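You operate a simulated robot arm through the tools that you are given. There is no shell and no other tool.

You are at the controls of a simulated robot arm. One attempt, no reset.

TASK
Swap the eyelet on the post for the size on the card, then wind 20 m.
Fine: the old eyelet goes into the free ring.

The check looks at the end state, three seconds after you hand in, the way a careful person would. Anything else that was tipped, shoved, dropped, spilled or broken makes it a failure.

THE ROBOT
A 6-joint arm with a two-finger parallel gripper, fixed in place. Base frame: the origin is at the foot of the arm, x ahead of it, y to its left, z up; the work surface is at about z = 0. Readings come in mm, degrees, newtons and seconds.
With the tool pointing down near the work surface it reaches from about 180 to 460 mm from the base axis. Its first joint turns from -70.0 to 70.0 degrees. Payload 1.9 kg.
The tool frame sits at the grasp point between the pads (the TCP): z along the fingers, y along the line on which they close. The tips reach 23 mm beyond it. Largest opening 94 mm; finger width 38, thickness 10; the body of the gripper, 54 by 96 mm, starts 39 mm behind the TCP.
Orientation is told as [roll, pitch, yaw] about the base's x, y, z axes, in that order, counted from this pose: with the fingers straight down and closing along the base's y, the tool's x points along the base's -x, its y along +y and its z along -z.

THE INTERFACE
- The arm moves only by the tool servo_tool. Its argument "plan" is a list of rows, each an object (a shift or turn left out is 0, a gripper value left out holds the last) with "translation": the shift along the tool's x, y, z in mm, a list of three; "dr": the turn, a rotation vector about the tool's x, y, z in degrees, a list of three; "jaw": the finger opening in mm, from 0 to 94. In form: [{"translation": [dx, dy, dz], "dr": [ax, ay, az], "jaw": jaw}, ...]. A call has 1 to 20 rows; each row is the pose to reach, as a shift and turn from the pose commanded when the call began, along the tool's axes at that moment. A row lasts 0.2 s, in which the tool goes at most 50 mm and 8.6 degrees; a call with a longer step from one row to the next is refused whole, and so is a gripper value outside its range. A pose out of reach is approached as far as the arm can. The call stops where the force on the tool passes 40 N (or 10 N more than at its start, if that is more) or the arm is blocked; 0.2 s more then pass. Each finger travels about 108 mm/s and halts on what it meets, pressing with about 35 N; the grip force reading is that of the motor and also rises with nothing between the fingers. The clock runs only during rows and for 0.2 s after the last one: add rows that repeat a pose to give the fingers time. It gives the time, the measured TCP pose, the force on the tool (base axes), the opening and the grip force at its end, in the units of the frame above (readings bear some noise), with the torque about the TCP (base axes, N m) and any sound that the robot's microphone picked up.
- Cameras (640 x 400 px; columns grow to the right, rows downward): "scene" is fixed at [52, 296.2, 440.7]; the picture's right is [-0.84, -0.55, 0.00], its down [-0.29, 0.44, -0.85] and it looks along [0.46, -0.71, -0.53] (base axes); focal length 214 px, centre (320, 200). "wrist" rides on the gripper at [86, 16, -74] in the tool frame; the picture's right is [-0.18, 0.98, 0.00], its down [-0.58, -0.11, -0.81] and it looks along [-0.79, -0.15, 0.59] (tool axes); focal length 243 px, centre (320, 200). There is no depth. A picture from a camera that has moved, and an enlarged one, comes with that camera's place and axes in the base frame and with its lens. The place of the scene camera against the robot may be out by one fixed shift of up to 18 mm in any direction.
- grab_frame(camera): a new picture of that camera. No time passes.
- zoom(camera, box): a new picture of the part [left, top, right, bottom] of that camera's present view, enlarged. No time passes.
- hand_in(): hands the job in; it is judged then, once.

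Nothing tells you positions but the pictures and the camera data. Unless the task says otherwise, let go and move clear before handing in.

The tools are called after "Emit:" as a command line: name --argument value ..., lists and objects as JSON in quotes. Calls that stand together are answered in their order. servo_tool: Moves the arm, as the interface text tells. Its arguments: {"type":"object","properties":{"plan":{"type":"array"}},"required":["plan"]} The other tools are called the same way: grab_frame (camera) takes a picture; zoom (camera, box) takes an enlarged picture of a part of a camera's view; hand_in () hands the job in.

At the start:

```text
clock: 0.0
ee_pos: [251.6, 14.5, 368.6]
tool_rot: [0.0, -0.1, 0.1]
wrist_force: [-0.1, 0.2, 0.0]
moment: [0.01, 0.04, -0.01]
grip_width: 94.1
grip_force: 0.0
```

scene: 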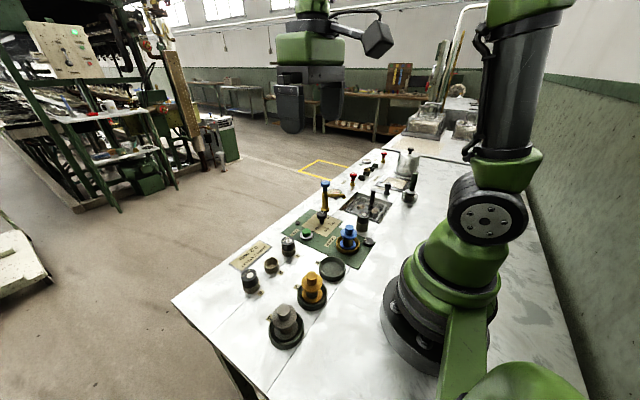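
wrist: 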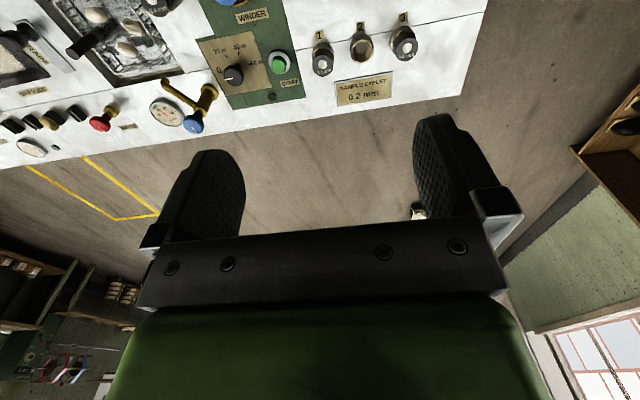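

I see a bench with a winder, a row of numbered eyelets, a card, and several rings with spools. I'll take enlarged pictures first to read the labels.

Emit:
zoom --camera "scene" --box '[220, 160, 420, 360]'

Emit:
zoom --camera "wrist" --box '[190, 0, 430, 150]'

Emit:
zoom --camera "scene" --box '[280, 165, 400, 265]'

Emit:
zoom --camera "scene" --box '[220, 220, 340, 310]'

Emit:
zoom --camera "scene" --box '[320, 130, 440, 220]'

```text
2.00 times, centred on (320, 260) of scene
camera zoom: at [52.0, 296.2, 440.7], right [-0.84, -0.55, 0.0], down [-0.29, 0.44, -0.85], along [0.46, -0.71, -0.53], focal length 429 px, centre (320, 80)
```

zoom: 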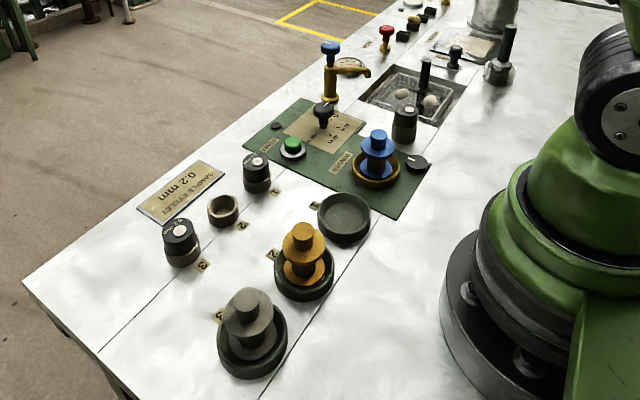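

```text
2.67 times, centred on (310, 75) of wrist
camera zoom: at [164.1, 29.7, 444.3], right [0.18, 0.98, 0.0], down [0.58, -0.11, 0.81], along [0.79, -0.15, -0.59], focal length 647 px, centre (347, 533)
```

zoom: 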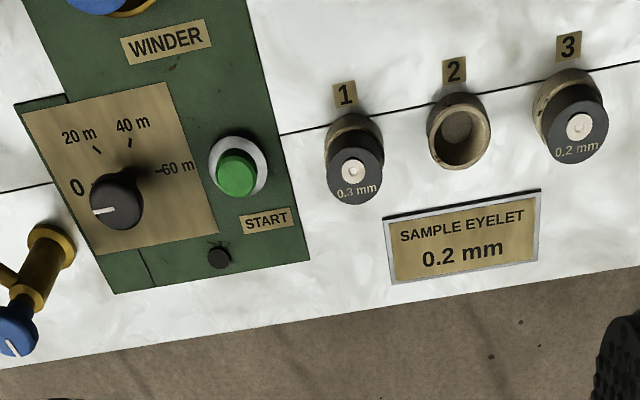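

```text
4.00 times, centred on (340, 215) of scene
camera zoom: at [52.0, 296.2, 440.7], right [-0.84, -0.55, 0.0], down [-0.29, 0.44, -0.85], along [0.46, -0.71, -0.53], focal length 858 px, centre (240, 140)
```

zoom: 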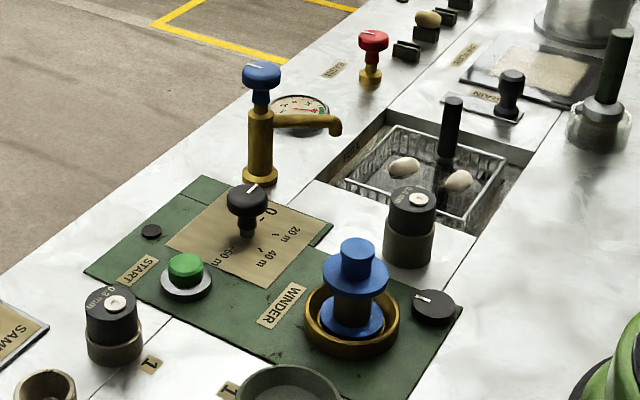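

```text
4.44 times, centred on (280, 265) of scene
camera zoom: at [52.0, 296.2, 440.7], right [-0.84, -0.55, 0.0], down [-0.29, 0.44, -0.85], along [0.46, -0.71, -0.53], focal length 953 px, centre (498, -89)
```

zoom: 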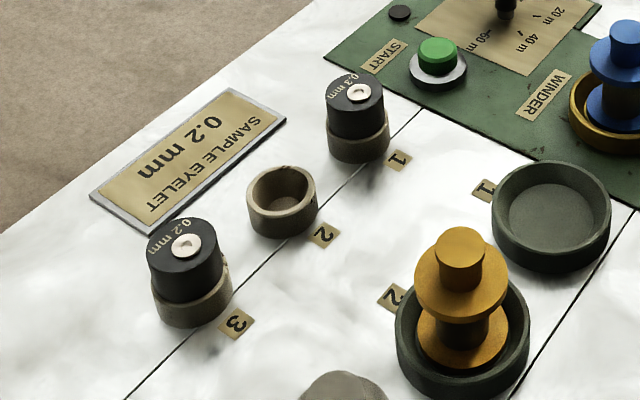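

```text
4.44 times, centred on (380, 175) of scene
camera zoom: at [52.0, 296.2, 440.7], right [-0.84, -0.55, 0.0], down [-0.29, 0.44, -0.85], along [0.46, -0.71, -0.53], focal length 953 px, centre (53, 311)
```

zoom: 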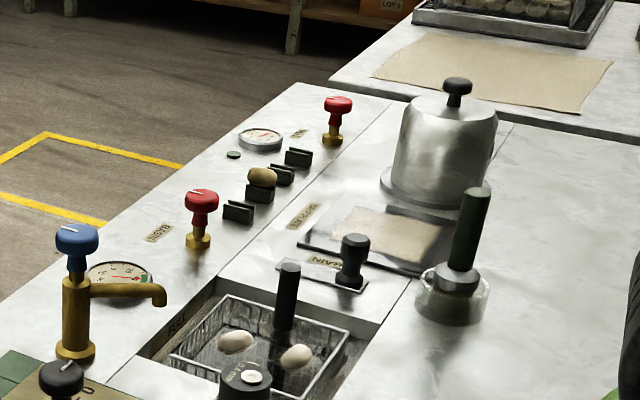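

The card asks for 0.2 mm. Ring 3 at about (340, 127) holds the 0.2 mm eyelet, ring 2 at about (345, 64) is free, and ring 1 holds 0.3 mm. The post eyelet is near (217, -197), next to the winder. I'll move the wrist camera over the post for a better view.

Emit:
servo_tool --plan '[{"translation": [15.8, -26.9, 0], "dr": [0, 0, 7.2]}, {"translation": [31.5, -53.8, 0], "dr": [0, 0, 14.4]}, {"translation": [47.3, -80.7, 0], "dr": [0, 0, 21.6]}, {"translation": [63, -107.6, 0], "dr": [0, 0, 28.8]}, {"translation": [78.8, -134.5, 0], "dr": [0, 0, 36]}, {"translation": [94.6, -161.5, 0], "dr": [0, 0, 43]}, {"translation": [94.6, -161.5, 0], "dr": [0, 0, 43]}]'

Emit:
grab_frame --camera "wrist"

Emit:
zoom --camera "wrist" --box '[160, 0, 480, 160]'

```text
clock: 1.6
ee_pos: [156.4, -148.8, 369.1]
tool_rot: [0.0, -0.1, -43.2]
wrist_force: [-0.5, -0.5, -1.5]
moment: [-0.03, 0.02, 0.0]
grip_width: 94.0
grip_force: 0.2
```

```text
taken
camera wrist: at [103.8, -77.5, 444.2], right [0.81, 0.59, 0.0], down [0.35, -0.48, 0.81], along [0.48, -0.65, -0.59], focal length 243 px, centre (320, 200)
```

wrist: 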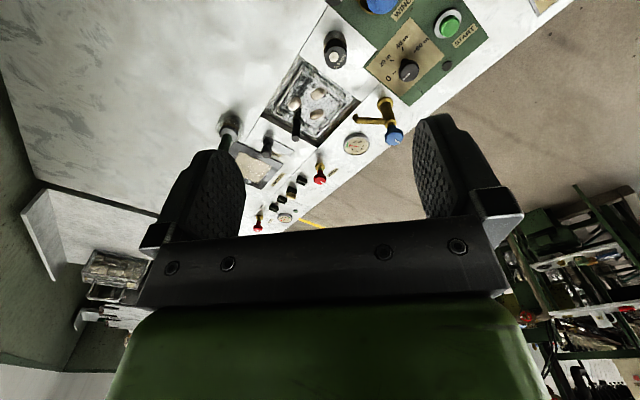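

```text
2.00 times, centred on (320, 80) of wrist
camera zoom: at [103.8, -77.5, 444.2], right [0.81, 0.59, 0.0], down [0.35, -0.48, 0.81], along [0.48, -0.65, -0.59], focal length 485 px, centre (320, 440)
```

zoom: 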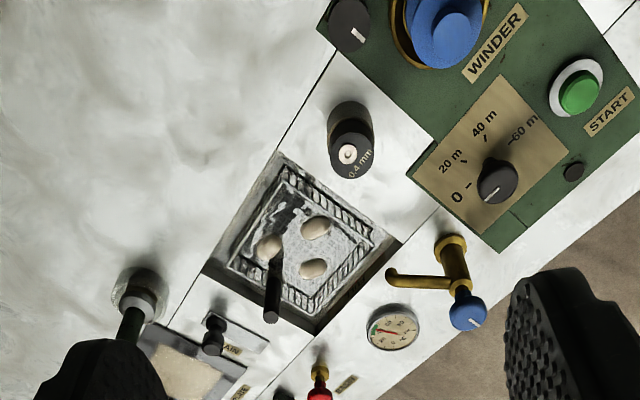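

The post's eyelet reads 0.4 mm, so it is the one to remove, and it is near (221, -199) with its top at z≈50. I'll bring the open gripper to about 150 mm above the bench over it and look again.

Emit:
servo_tool --plan '[{"translation": [-16.2, 1.1, 43.8]}, {"translation": [-32.4, 2.3, 87.6]}, {"translation": [-48.5, 3.4, 131.4]}, {"translation": [-64.7, 4.6, 175.2]}, {"translation": [-80.9, 5.7, 219]}, {"translation": [-80.9, 5.7, 219]}]'

Emit:
grab_frame --camera "wrist"

Emit:
zoom --camera "wrist" --box '[240, 20, 400, 120]'

Emit:
zoom --camera "scene" --box '[290, 150, 410, 250]'

```text
clock: 3.0
ee_pos: [219.9, -198.8, 150.0]
tool_rot: [0.1, 0.0, -43.1]
wrist_force: [-0.2, -0.1, -0.4]
moment: [0.02, -0.01, -0.01]
grip_width: 93.9
grip_force: 0.0
```

```text
taken
camera wrist: at [166.7, -128.3, 225.1], right [0.81, 0.59, 0.0], down [0.35, -0.48, 0.81], along [0.48, -0.65, -0.59], focal length 243 px, centre (320, 200)
```

wrist: 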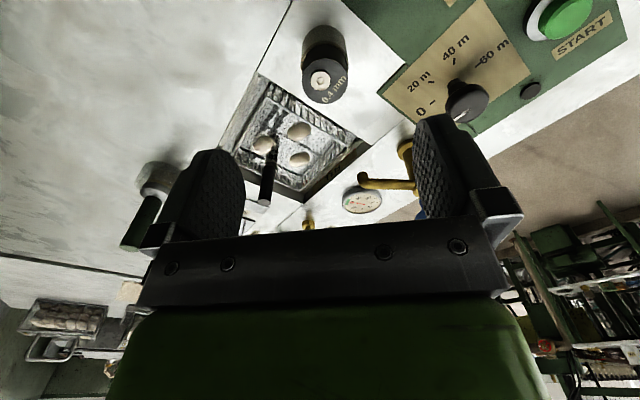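

```text
4.00 times, centred on (320, 70) of wrist
camera zoom: at [166.7, -128.3, 225.1], right [0.81, 0.59, 0.0], down [0.35, -0.48, 0.81], along [0.48, -0.65, -0.59], focal length 970 px, centre (320, 720)
```

zoom: 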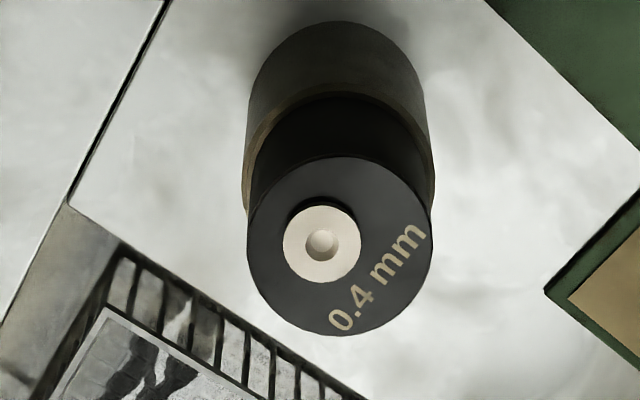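

```text
4.00 times, centred on (350, 200) of scene
camera zoom: at [52.1, 296.2, 440.7], right [-0.84, -0.55, 0.0], down [-0.29, 0.44, -0.85], along [0.46, -0.71, -0.53], focal length 858 px, centre (200, 200)
```

zoom: 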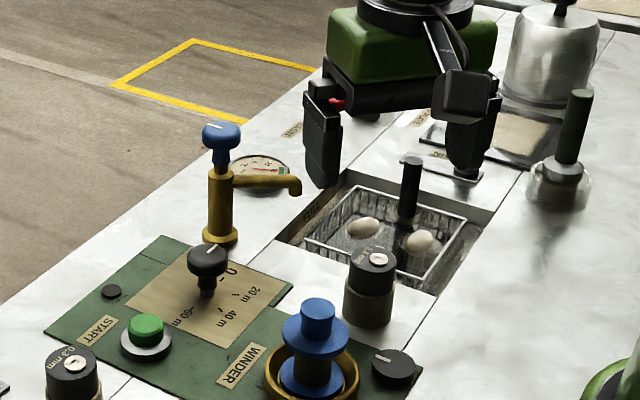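

The eyelet cap is about 33 mm across and sits a few mm off the tool axis. I'll correct for that, go down to about z=85 with the fingers wide open, and measure again.

Emit:
servo_tool --plan '[{"translation": [-4.5, 3, 30]}, {"translation": [-4.5, 3, 62]}, {"translation": [-4.5, 3, 62]}]'

Emit:
grab_frame --camera "wrist"

Emit:
zoom --camera "wrist" --box '[240, 80, 400, 180]'

Emit:
zoom --camera "scene" --box '[320, 160, 440, 260]'

```text
clock: 3.8
ee_pos: [226.1, -199.5, 87.8]
tool_rot: [0.0, 0.0, -42.9]
wrist_force: [-0.3, 0.7, 0.9]
moment: [-0.04, 0.01, 0.03]
grip_width: 94.2
grip_force: 0.1
```

```text
taken
camera wrist: at [172.4, -128.5, 162.8], right [0.81, 0.59, 0.0], down [0.35, -0.48, 0.81], along [0.48, -0.65, -0.59], focal length 243 px, centre (320, 200)
```

wrist: 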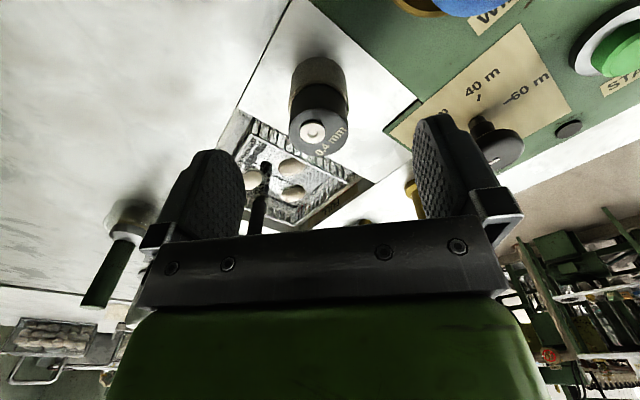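

```text
4.00 times, centred on (320, 130) of wrist
camera zoom: at [172.4, -128.5, 162.8], right [0.81, 0.59, 0.0], down [0.35, -0.48, 0.81], along [0.48, -0.65, -0.59], focal length 970 px, centre (320, 480)
```

zoom: 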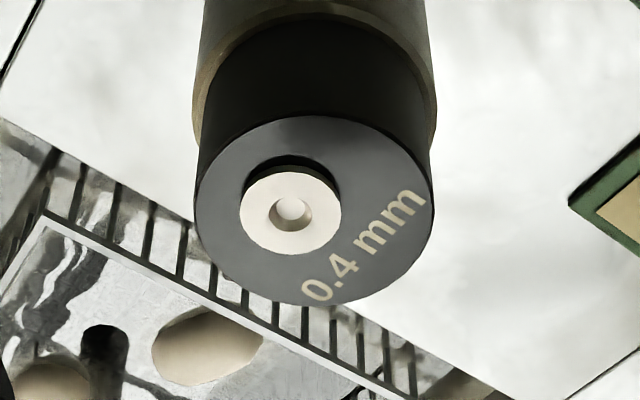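

```text
4.00 times, centred on (380, 210) of scene
camera zoom: at [52.0, 296.2, 440.7], right [-0.84, -0.55, 0.0], down [-0.29, 0.44, -0.85], along [0.46, -0.71, -0.53], focal length 858 px, centre (80, 160)
```

zoom: 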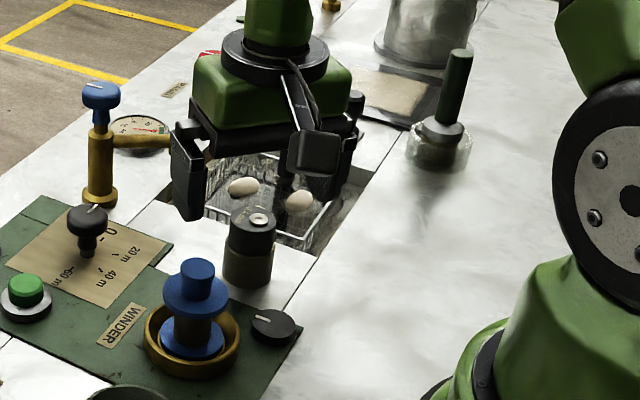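

The cap top is at z≈52 and the rim of the post at z≈29, with the eyelet centred to within about 2 mm. I'll go down to TCP z≈57.5 so the tips stay just above the post rim, then check before closing.

Emit:
servo_tool --plan '[{"translation": [-1.2, -0.7, 15]}, {"translation": [-1.2, -0.7, 30.5]}, {"translation": [-1.2, -0.7, 30.5]}]'

Emit:
grab_frame --camera "wrist"

Emit:
zoom --camera "wrist" --box '[240, 110, 400, 210]'

Emit:
zoom --camera "scene" --box '[340, 180, 420, 240]'

```text
clock: 4.6
ee_pos: [225.9, -200.9, 57.6]
tool_rot: [-0.1, 0.0, -43.1]
wrist_force: [-0.9, -0.7, -0.2]
moment: [0.0, 0.0, 0.01]
grip_width: 94.0
grip_force: 0.0
```

```text
taken
camera wrist: at [172.7, -130.1, 132.9], right [0.81, 0.59, 0.0], down [0.35, -0.48, 0.81], along [0.48, -0.65, -0.59], focal length 243 px, centre (320, 200)
```

wrist: 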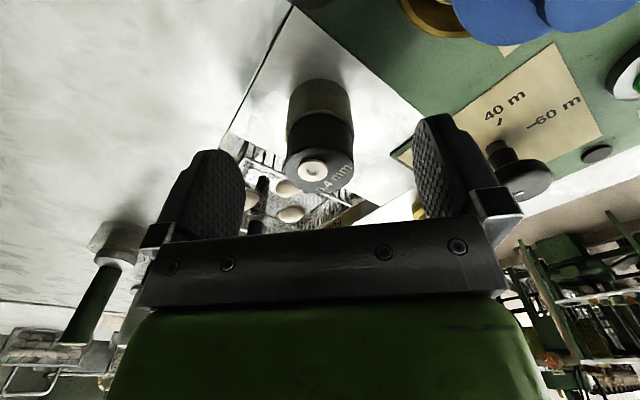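

```text
4.00 times, centred on (320, 160) of wrist
camera zoom: at [172.7, -130.1, 132.9], right [0.81, 0.59, 0.0], down [0.35, -0.48, 0.81], along [0.48, -0.65, -0.59], focal length 970 px, centre (320, 360)
```

zoom: 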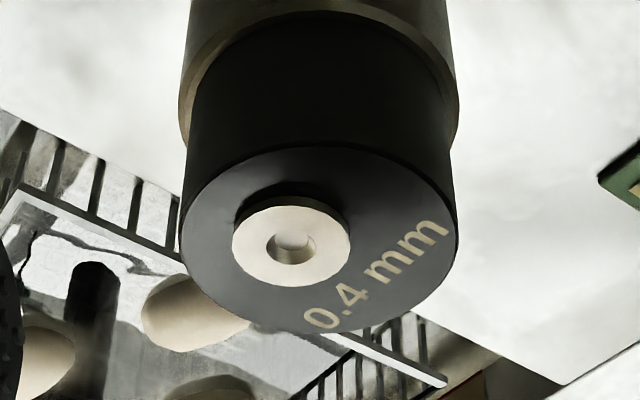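

```text
6.67 times, centred on (380, 210) of scene
camera zoom: at [52.0, 296.2, 440.7], right [-0.84, -0.55, 0.0], down [-0.29, 0.44, -0.85], along [0.46, -0.71, -0.53], focal length 1430 px, centre (-80, 133)
```

zoom: 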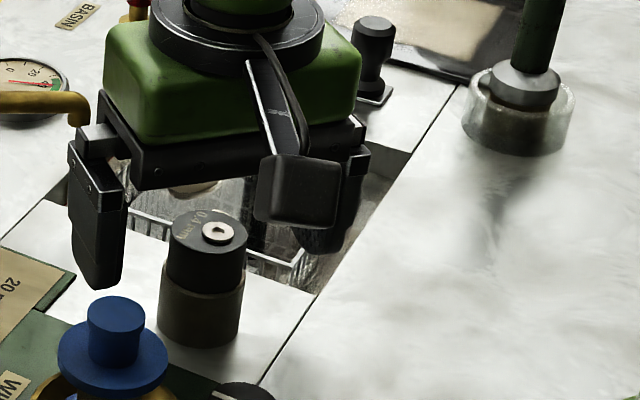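

The eyelet is centred between the fingers and the tips are about 6 mm above the post rim. I'll close on it now.

Emit:
servo_tool --plan '[{"jaw": 20}, {"jaw": 20}, {"jaw": 20}, {"jaw": 20}]'

Emit:
zoom --camera "wrist" --box '[240, 110, 400, 210]'

```text
clock: 5.6
ee_pos: [225.8, -200.3, 57.2]
tool_rot: [0.0, -0.1, -43.1]
wrist_force: [0.4, 0.3, -0.5]
moment: [0.02, 0.0, -0.02]
grip_width: 32.3
grip_force: 35.2
```

```text
4.00 times, centred on (320, 160) of wrist
camera zoom: at [172.6, -130.0, 133.1], right [0.81, 0.59, 0.0], down [0.35, -0.48, 0.81], along [0.48, -0.65, -0.59], focal length 970 px, centre (320, 360)
```

zoom: 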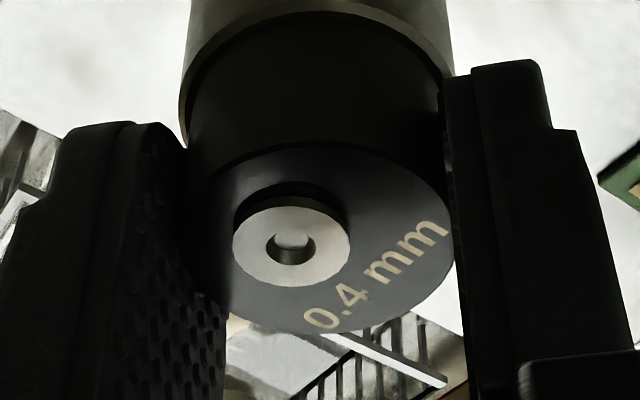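

The grip is firm at 32.3 mm width. I'll lift it straight up off the post and look at what is held.

Emit:
servo_tool --plan '[{"translation": [0, 0, -8]}, {"translation": [0, 0, -20]}, {"translation": [0, 0, -45]}, {"translation": [0, 0, -80]}, {"translation": [0, 0, -120]}, {"translation": [0, 0, -120]}]'

Emit:
zoom --camera "wrist" --box '[240, 60, 400, 210]'

Emit:
zoom --camera "scene" --box '[320, 110, 440, 250]'

Emit:
grab_frame --camera "wrist"

```text
clock: 7.0
ee_pos: [225.0, -200.3, 178.6]
tool_rot: [0.0, 0.0, -43.0]
wrist_force: [0.6, -0.2, 0.0]
moment: [0.0, 0.02, -0.02]
grip_width: 32.4
grip_force: 35.2
```

```text
2.67 times, centred on (320, 135) of wrist
camera zoom: at [171.9, -129.4, 253.2], right [0.81, 0.59, 0.0], down [0.35, -0.48, 0.81], along [0.48, -0.65, -0.59], focal length 647 px, centre (320, 373)
```

zoom: 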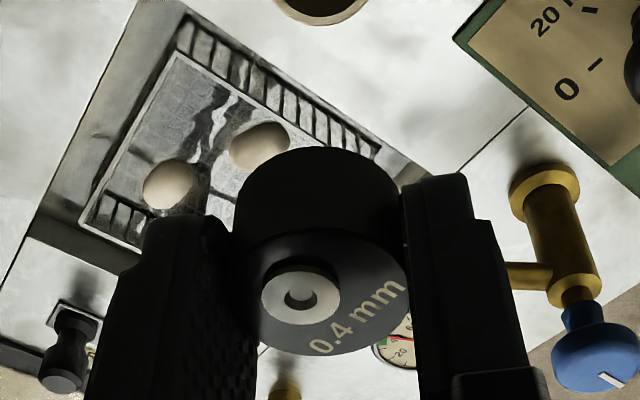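

```text
2.86 times, centred on (380, 180) of scene
camera zoom: at [52.0, 296.2, 440.7], right [-0.84, -0.55, 0.0], down [-0.29, 0.44, -0.85], along [0.46, -0.71, -0.53], focal length 613 px, centre (149, 257)
```

zoom: 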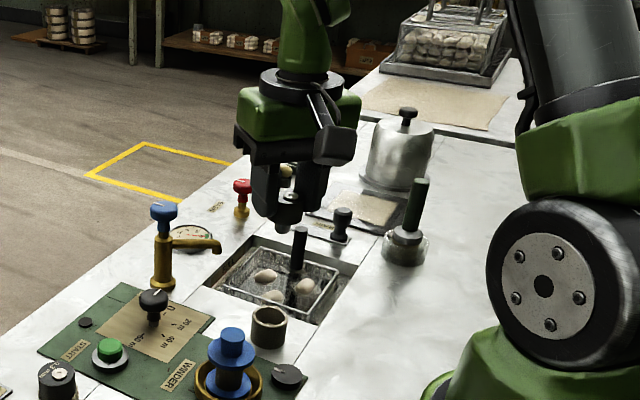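

```text
taken
camera wrist: at [171.9, -129.4, 253.2], right [0.81, 0.59, 0.0], down [0.35, -0.48, 0.81], along [0.48, -0.65, -0.59], focal length 243 px, centre (320, 200)
```

wrist: 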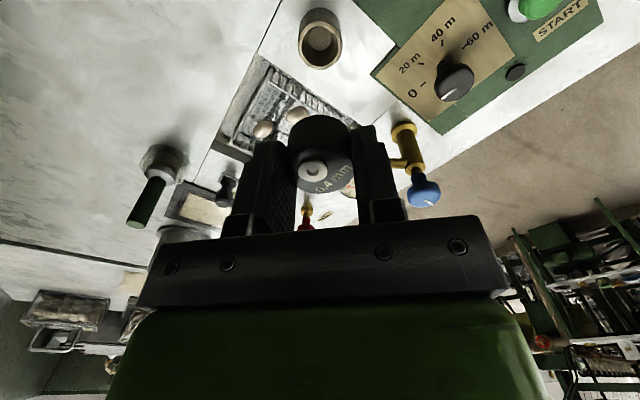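

The post is now empty and the 0.4 mm eyelet is in the grip. I'll check its underside, the post cup and ring 2 to see how they fit together.

Emit:
zoom --camera "scene" --box '[355, 165, 395, 200]'

Emit:
zoom --camera "scene" --box '[350, 210, 386, 240]'

Emit:
zoom --camera "wrist" --box '[280, 0, 360, 80]'

Emit:
zoom --camera "scene" --box '[235, 225, 310, 295]'

```text
11.43 times, centred on (375, 182) of scene
camera zoom: at [52.0, 296.2, 440.7], right [-0.84, -0.55, 0.0], down [-0.29, 0.44, -0.85], along [0.46, -0.71, -0.53], focal length 2451 px, centre (-309, 400)
```

zoom: 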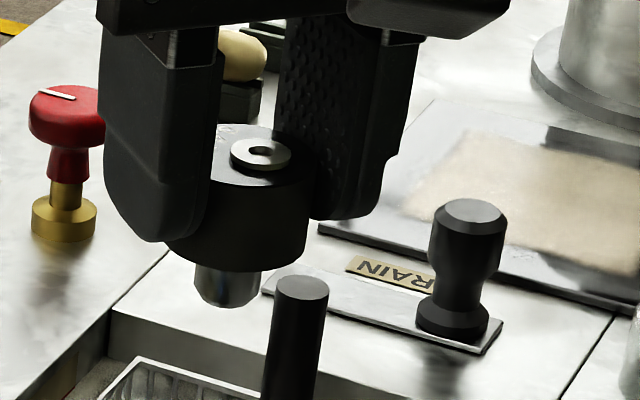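

```text
13.33 times, centred on (368, 225) of scene
camera zoom: at [52.0, 296.2, 440.7], right [-0.84, -0.55, 0.0], down [-0.29, 0.44, -0.85], along [0.46, -0.71, -0.53], focal length 2860 px, centre (-320, -133)
```

zoom: 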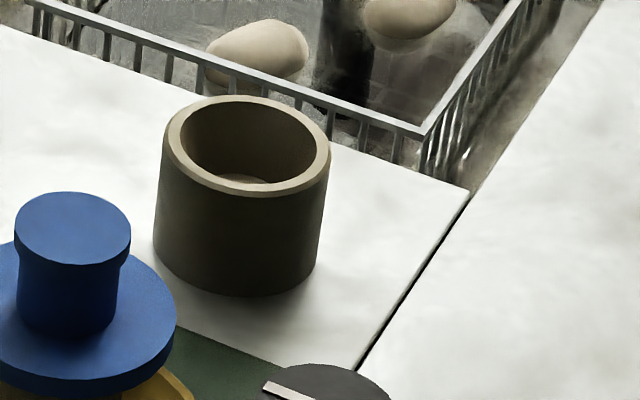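

```text
5.00 times, centred on (320, 40) of wrist
camera zoom: at [171.9, -129.4, 253.2], right [0.81, 0.59, 0.0], down [0.35, -0.48, 0.81], along [0.48, -0.65, -0.59], focal length 1213 px, centre (320, 1000)
```

zoom: 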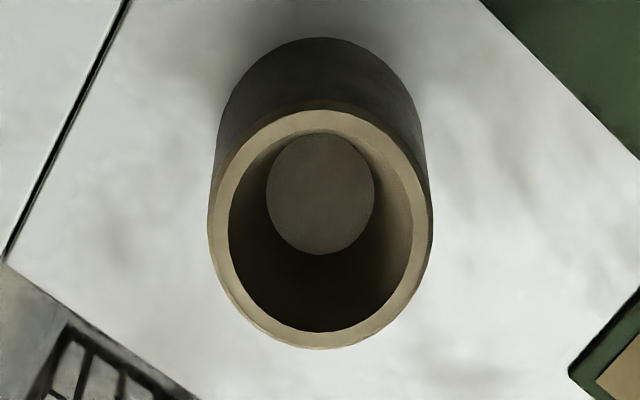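

```text
5.71 times, centred on (272, 260) of scene
camera zoom: at [52.0, 296.2, 440.7], right [-0.84, -0.55, 0.0], down [-0.29, 0.44, -0.85], along [0.46, -0.71, -0.53], focal length 1226 px, centre (591, -143)
```

zoom: 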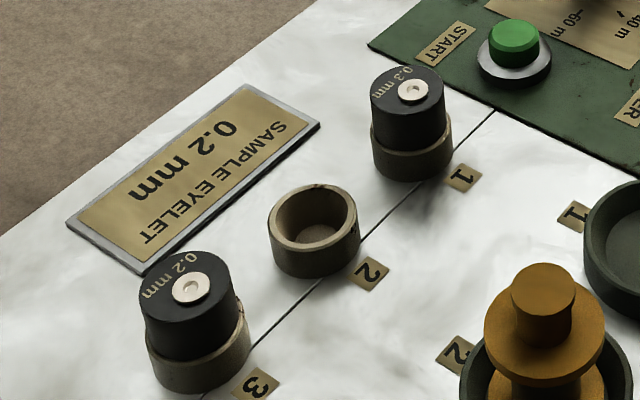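

The eyelet has a narrow spigot under its cap that drops into a funnel-shaped cup, so the fit is forgiving. I'll carry it high over to ring 2 at about (345, 64) and turn to yaw 0.

Emit:
servo_tool --plan '[{"translation": [11.6, 34.4, 0], "dr": [0, 0, -5.4]}, {"translation": [23.2, 68.7, 0], "dr": [0, 0, -10.8]}, {"translation": [34.8, 103.1, 0], "dr": [0, 0, -16.1]}, {"translation": [46.4, 137.4, 0], "dr": [0, 0, -21.5]}, {"translation": [58, 171.8, 0], "dr": [0, 0, -26.9]}, {"translation": [69.6, 206.1, 0], "dr": [0, 0, -32.3]}, {"translation": [81.2, 240.5, 0], "dr": [0, 0, -37.6]}, {"translation": [92.8, 274.8, 0], "dr": [0, 0, -43]}, {"translation": [92.8, 274.8, 0], "dr": [0, 0, -43]}, {"translation": [92.8, 274.8, 0], "dr": [0, 0, -43]}]'

Emit:
grab_frame --camera "wrist"

Emit:
zoom --camera "wrist" --box '[200, 0, 440, 150]'

```text
clock: 9.2
ee_pos: [345.9, 63.9, 177.3]
tool_rot: [0.0, 0.0, 0.1]
wrist_force: [-0.1, -0.2, 0.2]
moment: [0.0, 0.01, 0.01]
grip_width: 32.3
grip_force: 34.9
```

```text
taken
camera wrist: at [258.0, 79.9, 252.6], right [0.18, 0.98, 0.0], down [0.58, -0.11, 0.81], along [0.79, -0.15, -0.59], focal length 243 px, centre (320, 200)
```

wrist: 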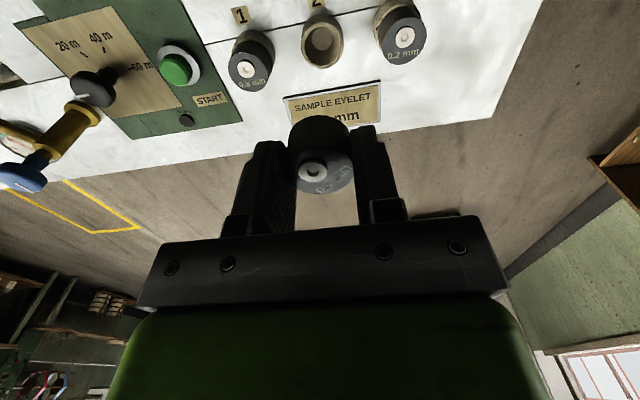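

```text
2.67 times, centred on (320, 75) of wrist
camera zoom: at [258.0, 79.9, 252.6], right [0.18, 0.98, 0.0], down [0.58, -0.11, 0.81], along [0.79, -0.15, -0.59], focal length 647 px, centre (320, 533)
```

zoom: 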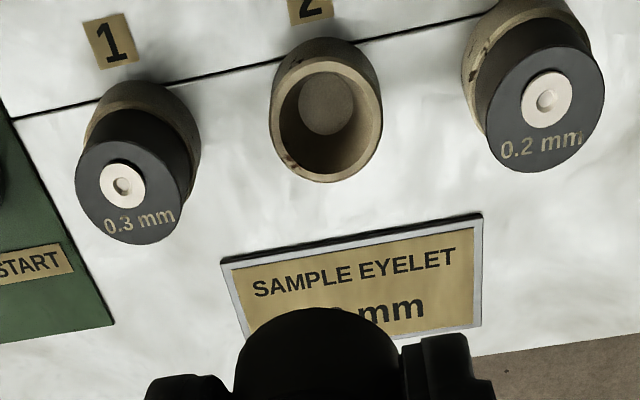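

Ring 2's rim is low, at z≈14, and its centre is near (351, 65). I'll correct for that and go down to about z=102, then look again.

Emit:
servo_tool --plan '[{"translation": [-5, 1.1, 37]}, {"translation": [-5, 1.1, 75]}, {"translation": [-5, 1.1, 75]}]'

Emit:
zoom --camera "wrist" --box '[200, 30, 440, 180]'

Emit:
zoom --camera "scene" --box '[235, 205, 310, 295]'

```text
clock: 10.0
ee_pos: [351.8, 65.0, 103.1]
tool_rot: [0.0, 0.0, 0.0]
wrist_force: [-0.1, -0.3, -1.3]
moment: [0.0, 0.0, 0.01]
grip_width: 32.1
grip_force: 35.4
```

```text
2.67 times, centred on (320, 105) of wrist
camera zoom: at [263.3, 81.0, 178.2], right [0.18, 0.98, 0.0], down [0.58, -0.11, 0.81], along [0.79, -0.15, -0.59], focal length 647 px, centre (320, 453)
```

zoom: 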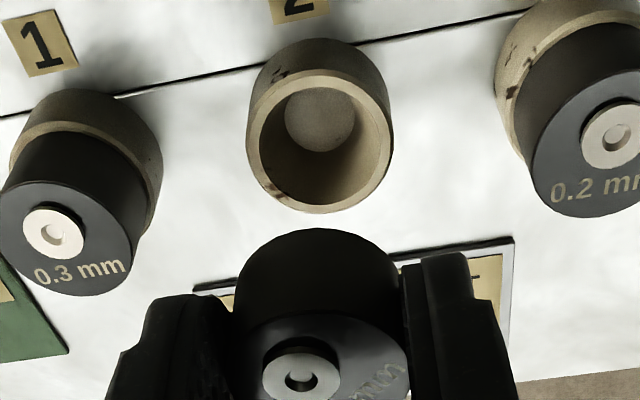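

```text
4.44 times, centred on (272, 250) of scene
camera zoom: at [52.0, 296.2, 440.7], right [-0.84, -0.55, 0.0], down [-0.29, 0.44, -0.85], along [0.46, -0.71, -0.53], focal length 953 px, centre (531, -22)
```

zoom: 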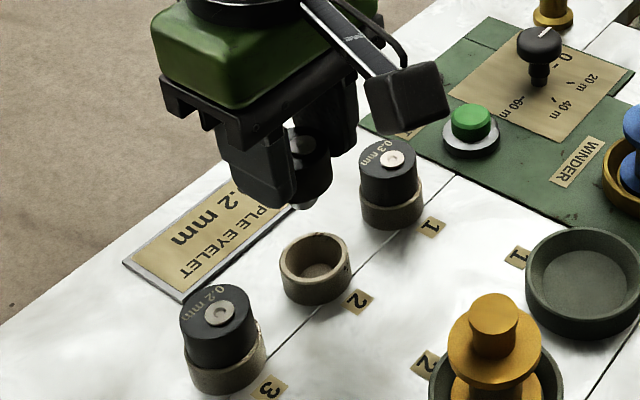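

Ring 2's rim is at z≈14, and it lies about 2 mm further out along x than the held eyelet. I'll correct that, go down to z≈62 with the spigot just above the cup, and check.

Emit:
servo_tool --plan '[{"translation": [-2, 0, 20]}, {"translation": [-2, 0, 40]}, {"translation": [-2, 0, 40]}]'

Emit:
zoom --camera "wrist" --box '[240, 60, 400, 160]'

Emit:
zoom --camera "scene" --box '[250, 235, 300, 275]'

```text
clock: 10.8
ee_pos: [353.2, 63.3, 63.6]
tool_rot: [0.0, 0.1, 0.0]
wrist_force: [1.6, -0.9, -0.9]
moment: [-0.02, 0.0, 0.01]
grip_width: 32.5
grip_force: 35.0
```

```text
4.00 times, centred on (320, 110) of wrist
camera zoom: at [265.7, 80.2, 138.0], right [0.18, 0.98, 0.0], down [0.58, -0.11, 0.81], along [0.79, -0.15, -0.59], focal length 970 px, centre (320, 560)
```

zoom: 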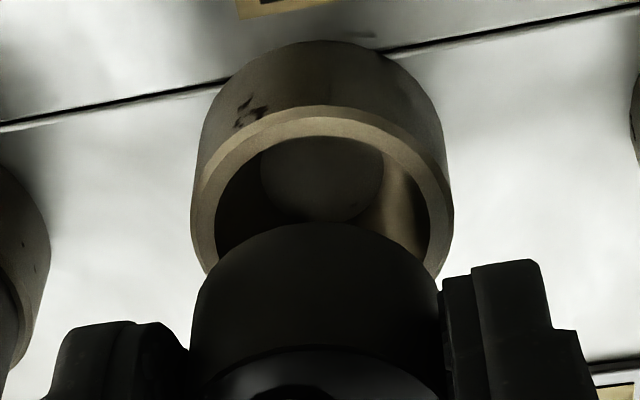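

```text
10.00 times, centred on (275, 255) of scene
camera zoom: at [52.0, 296.2, 440.7], right [-0.84, -0.55, 0.0], down [-0.29, 0.44, -0.85], along [0.46, -0.71, -0.53], focal length 2145 px, centre (770, -350)
```

zoom: 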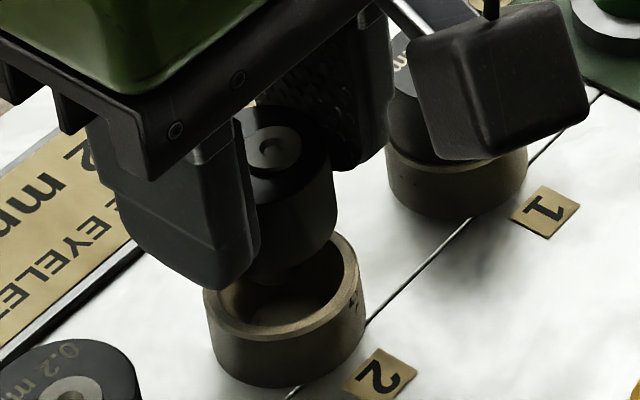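

The ring centre now lines up within about 1 mm. I'll apply a 1 mm correction in y and lower slowly into the cup, stopping short of the seat to check.

Emit:
servo_tool --plan '[{"translation": [0, 1, 4]}, {"translation": [0, 1, 8]}, {"translation": [0, 1, 12]}, {"translation": [0, 1, 15]}, {"translation": [0, 1, 17]}, {"translation": [0, 1, 17]}]'

Emit:
zoom --camera "wrist" --box '[240, 60, 400, 160]'

Emit:
zoom --camera "scene" --box '[250, 235, 300, 275]'

```text
clock: 12.2
ee_pos: [352.6, 65.0, 45.9]
tool_rot: [-0.1, -0.1, 0.1]
wrist_force: [-0.9, -0.5, 6.2]
moment: [-0.03, 0.07, -0.03]
grip_width: 32.2
grip_force: 35.1
```

```text
4.00 times, centred on (320, 110) of wrist
camera zoom: at [265.2, 81.4, 120.9], right [0.18, 0.98, 0.0], down [0.58, -0.11, 0.81], along [0.79, -0.15, -0.59], focal length 970 px, centre (320, 560)
```

zoom: 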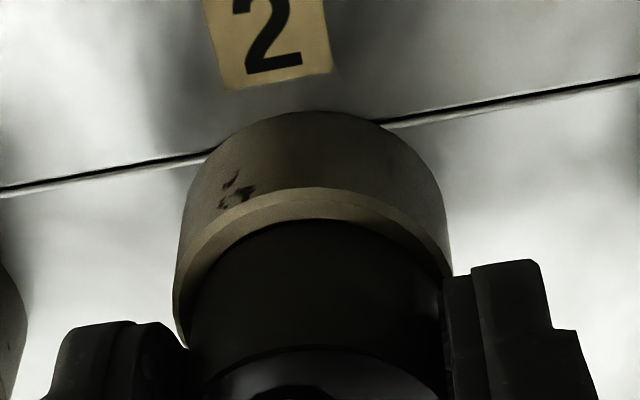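

```text
10.00 times, centred on (275, 255) of scene
camera zoom: at [52.0, 296.2, 440.7], right [-0.84, -0.55, 0.0], down [-0.29, 0.44, -0.85], along [0.46, -0.71, -0.53], focal length 2145 px, centre (770, -350)
```

zoom: 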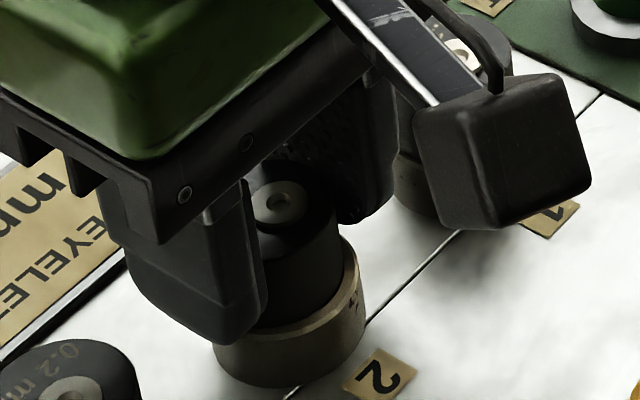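

It has touched the cup lightly, with 6 N upward at z=45.9. I'll ease down in 1 mm steps to see whether it is already seated.

Emit:
servo_tool --plan '[{"translation": [0.4, -0.4, 0.7]}, {"translation": [0.4, -0.4, 1.4]}, {"translation": [0.4, -0.4, 1.4]}]'

Emit:
zoom --camera "wrist" --box '[270, 90, 370, 150]'

```text
clock: 13.1
ee_pos: [352.2, 64.4, 45.6]
tool_rot: [0.1, -0.2, -0.1]
wrist_force: [-0.8, 1.3, 4.2]
moment: [-0.01, 0.05, 0.0]
grip_width: 32.4
grip_force: 34.7
stopped in row 3: the force on the tool passed its limit at 41 N (the readings are from after the stop); the commanded pose is now the measured one
```

```text
6.40 times, centred on (320, 120) of wrist
camera zoom: at [265.2, 81.3, 120.3], right [0.19, 0.98, 0.0], down [0.58, -0.11, 0.81], along [0.79, -0.15, -0.59], focal length 1553 px, centre (320, 712)
```

zoom: 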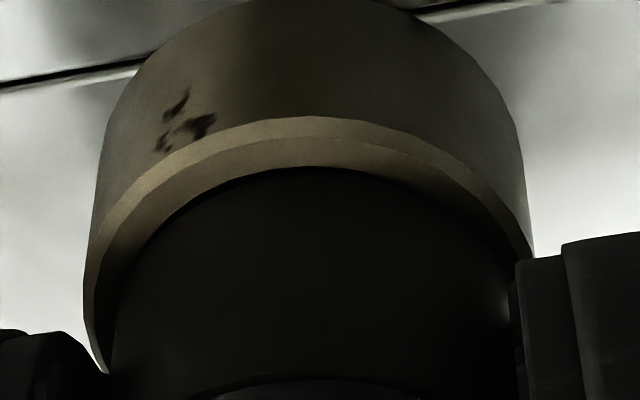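

It is solidly bottomed in the cup at z≈45.6. I'll open slightly to release it, back off straight up, and check how it sits.

Emit:
servo_tool --plan '[{"jaw": 48}, {"jaw": 48}, {"jaw": 48}, {"translation": [0, 0, -20], "jaw": 48}, {"translation": [0, 0, -55], "jaw": 48}, {"translation": [0, 0, -90], "jaw": 48}, {"translation": [0, 0, -130], "jaw": 94}, {"translation": [0, 0, -130], "jaw": 94}]'

Emit:
grab_frame --camera "wrist"

Emit:
zoom --camera "wrist" --box '[200, 0, 440, 150]'

Emit:
zoom --camera "scene" --box '[235, 225, 310, 295]'

```text
clock: 14.9
ee_pos: [353.9, 65.8, 174.4]
tool_rot: [0.1, -0.2, -0.1]
wrist_force: [0.1, 0.1, 0.6]
moment: [0.0, 0.0, -0.03]
grip_width: 94.2
grip_force: 0.2
```

```text
taken
camera wrist: at [265.8, 81.4, 250.2], right [0.19, 0.98, 0.0], down [0.58, -0.11, 0.81], along [0.79, -0.15, -0.59], focal length 243 px, centre (320, 200)
```

wrist: 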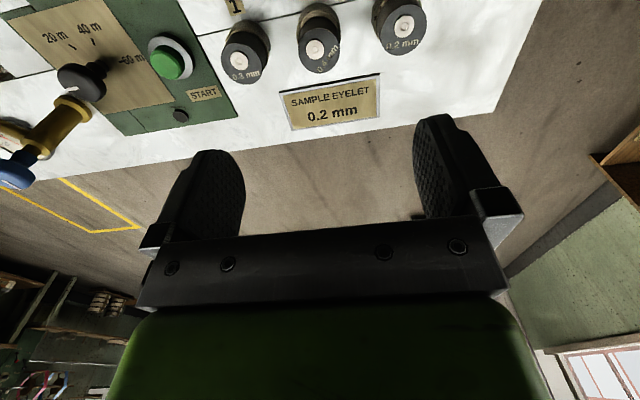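

```text
2.67 times, centred on (320, 75) of wrist
camera zoom: at [265.8, 81.4, 250.2], right [0.19, 0.98, 0.0], down [0.58, -0.11, 0.81], along [0.79, -0.15, -0.59], focal length 647 px, centre (320, 533)
```

zoom: 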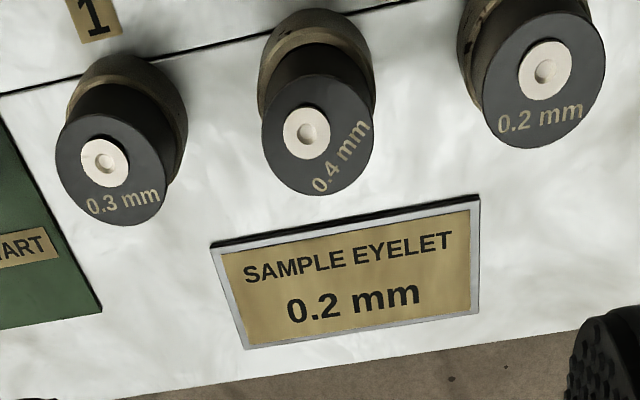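

```text
5.71 times, centred on (272, 260) of scene
camera zoom: at [52.0, 296.2, 440.7], right [-0.84, -0.55, 0.0], down [-0.29, 0.44, -0.85], along [0.46, -0.71, -0.53], focal length 1226 px, centre (591, -143)
```

zoom: 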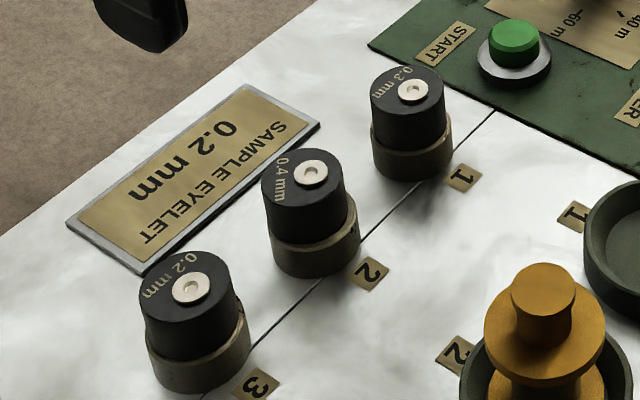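

The 0.4 mm eyelet is seated in ring 2 just like its neighbours. Next is the 0.2 mm eyelet in ring 3, about 64 mm further left, so I'll go above it with the jaw narrowed to clear the neighbour.

Emit:
servo_tool --plan '[{"translation": [2, 32, 10], "jaw": 56}, {"translation": [4, 64.5, 35], "jaw": 56}, {"translation": [4, 64.5, 80], "jaw": 56}, {"translation": [4, 64.5, 80], "jaw": 56}]'

Emit:
grab_frame --camera "wrist"

Emit:
zoom --camera "wrist" --box '[240, 60, 400, 160]'

```text
clock: 15.9
ee_pos: [349.4, 129.3, 94.6]
tool_rot: [0.2, -0.2, -0.1]
wrist_force: [-0.3, 0.9, 0.5]
moment: [0.02, 0.02, -0.05]
grip_width: 56.1
grip_force: 0.1
```

```text
taken
camera wrist: at [260.5, 145.6, 169.3], right [0.19, 0.98, 0.0], down [0.58, -0.11, 0.81], along [0.79, -0.15, -0.59], focal length 243 px, centre (320, 200)
```

wrist: 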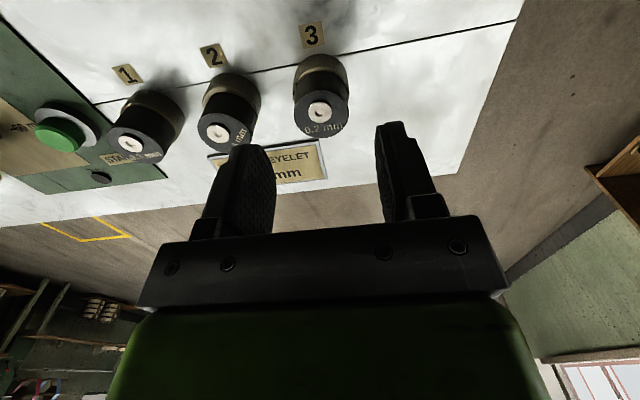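

```text
4.00 times, centred on (320, 110) of wrist
camera zoom: at [260.5, 145.6, 169.3], right [0.19, 0.98, 0.0], down [0.58, -0.11, 0.81], along [0.79, -0.15, -0.59], focal length 970 px, centre (320, 560)
```

zoom: 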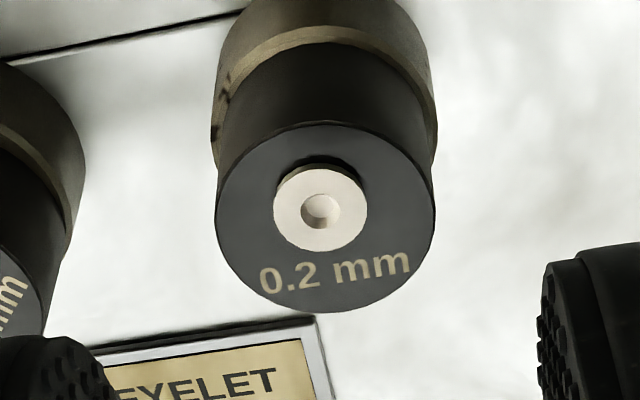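

The 0.2 mm eyelet's top is at z≈41, and it is about 2 mm off in tool x and 1 mm off in y. I'll correct that and descend part way to verify.

Emit:
servo_tool --plan '[{"translation": [-2.1, 0.9, 15], "jaw": 56}, {"translation": [-2.1, 0.9, 28], "jaw": 56}, {"translation": [-2.1, 0.9, 28], "jaw": 56}]'

Emit:
zoom --camera "wrist" --box '[240, 90, 400, 190]'

Emit:
zoom --camera "scene" --box '[225, 215, 305, 295]'

```text
clock: 16.7
ee_pos: [351.2, 130.5, 66.6]
tool_rot: [0.1, -0.2, -0.2]
wrist_force: [-0.5, -0.9, 0.2]
moment: [0.01, 0.0, 0.04]
grip_width: 55.9
grip_force: 0.0
```

```text
4.00 times, centred on (320, 140) of wrist
camera zoom: at [263.0, 146.1, 142.2], right [0.18, 0.98, 0.0], down [0.58, -0.11, 0.81], along [0.79, -0.15, -0.59], focal length 970 px, centre (320, 440)
```

zoom: 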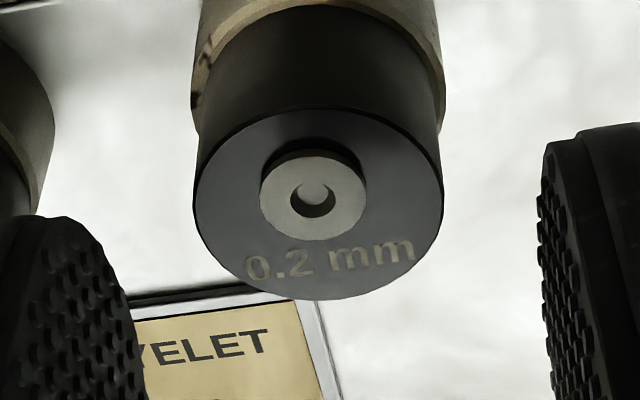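

```text
5.00 times, centred on (265, 255) of scene
camera zoom: at [52.0, 296.2, 440.7], right [-0.84, -0.55, 0.0], down [-0.29, 0.44, -0.85], along [0.46, -0.71, -0.53], focal length 1072 px, centre (595, -75)
```

zoom: 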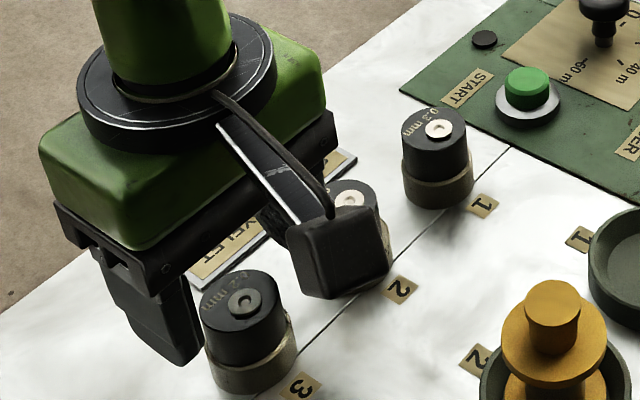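

It is centred now. I'll go down the remaining 20.5 mm and close.

Emit:
servo_tool --plan '[{"translation": [0, 0, 10], "jaw": 56}, {"translation": [0, 0, 20.5], "jaw": 56}, {"translation": [0, 0, 20.5], "jaw": 56}, {"translation": [0, 0, 20.5], "jaw": 20}, {"translation": [0, 0, 20.5], "jaw": 20}, {"translation": [0, 0, 20.5], "jaw": 20}, {"translation": [0, 0, 20.5], "jaw": 20}]'

Emit:
zoom --camera "wrist" --box '[240, 110, 400, 210]'

```text
clock: 18.3
ee_pos: [351.4, 130.5, 46.6]
tool_rot: [0.2, -0.2, 0.0]
wrist_force: [0.0, 0.0, 0.2]
moment: [-0.01, 0.01, 0.0]
grip_width: 32.2
grip_force: 34.8
```

```text
4.00 times, centred on (320, 160) of wrist
camera zoom: at [263.1, 146.4, 121.9], right [0.18, 0.98, 0.0], down [0.58, -0.11, 0.81], along [0.79, -0.15, -0.59], focal length 970 px, centre (320, 360)
```

zoom: 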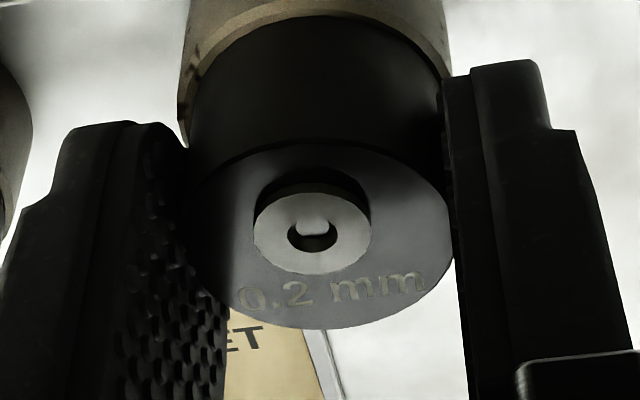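

The 0.2 mm eyelet is gripped the same way as the first one. I'll lift it straight out, then carry it high back to above the post with yaw -43.

Emit:
servo_tool --plan '[{"translation": [0, 0, -8]}, {"translation": [0, 0, -20]}, {"translation": [0, 0, -50]}, {"translation": [0, 0, -90]}, {"translation": [0, 0, -132]}, {"translation": [0, 0, -132]}]'

Emit:
servo_tool --plan '[{"translation": [14, -36.8, 0], "dr": [0, 0, 4.8]}, {"translation": [28, -73.5, 0], "dr": [0, 0, 9.6]}, {"translation": [42, -110.3, 0], "dr": [0, 0, 14.3]}, {"translation": [56, -147.1, 0], "dr": [0, 0, 19.1]}, {"translation": [69.9, -183.8, 0], "dr": [0, 0, 23.9]}, {"translation": [83.9, -220.6, 0], "dr": [0, 0, 28.7]}, {"translation": [97.9, -257.4, 0], "dr": [0, 0, 33.4]}, {"translation": [111.9, -294.1, 0], "dr": [0, 0, 38.2]}, {"translation": [125.9, -330.9, 0], "dr": [0, 0, 43]}, {"translation": [125.9, -330.9, 0], "dr": [0, 0, 43]}, {"translation": [125.9, -330.9, 0], "dr": [0, 0, 43]}]'

Emit:
grab_frame --camera "wrist"

Emit:
zoom --camera "wrist" --box '[280, 0, 360, 80]'

Emit:
zoom --camera "wrist" --box '[240, 60, 400, 210]'

```text
clock: 19.7
ee_pos: [349.3, 129.9, 178.9]
tool_rot: [0.1, -0.1, 0.0]
wrist_force: [0.1, 0.7, -0.9]
moment: [-0.05, -0.02, 0.0]
grip_width: 31.9
grip_force: 35.0
```

```text
clock: 22.1
ee_pos: [224.8, -200.5, 177.2]
tool_rot: [0.3, -0.1, -43.1]
wrist_force: [-0.4, -0.4, -0.5]
moment: [0.01, -0.05, 0.01]
grip_width: 32.0
grip_force: 35.3
```

```text
taken
camera wrist: at [171.3, -129.7, 252.8], right [0.81, 0.59, 0.0], down [0.35, -0.48, 0.81], along [0.48, -0.65, -0.59], focal length 243 px, centre (320, 200)
```

wrist: 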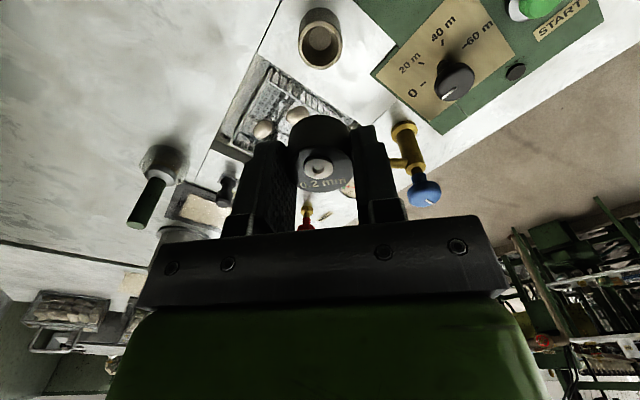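

```text
5.00 times, centred on (320, 40) of wrist
camera zoom: at [171.3, -129.7, 252.8], right [0.81, 0.59, 0.0], down [0.35, -0.48, 0.81], along [0.48, -0.65, -0.59], focal length 1213 px, centre (320, 1000)
```

zoom: 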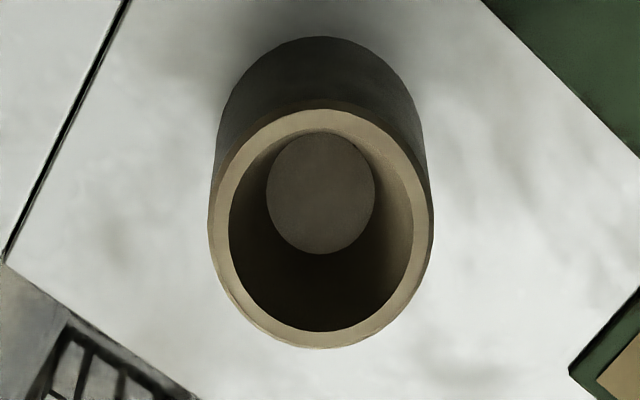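

```text
2.67 times, centred on (320, 135) of wrist
camera zoom: at [171.3, -129.7, 252.8], right [0.81, 0.59, 0.0], down [0.35, -0.48, 0.81], along [0.48, -0.65, -0.59], focal length 647 px, centre (320, 373)
```

zoom: 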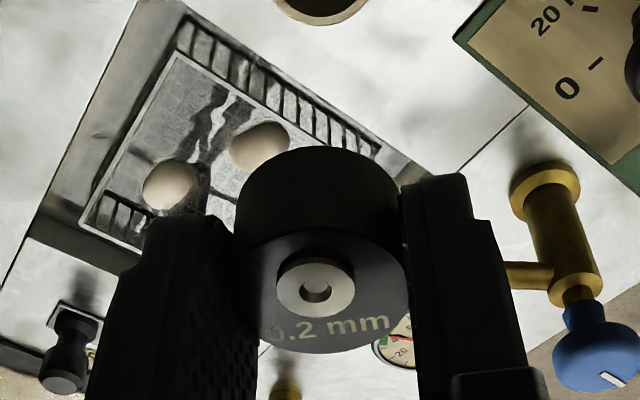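

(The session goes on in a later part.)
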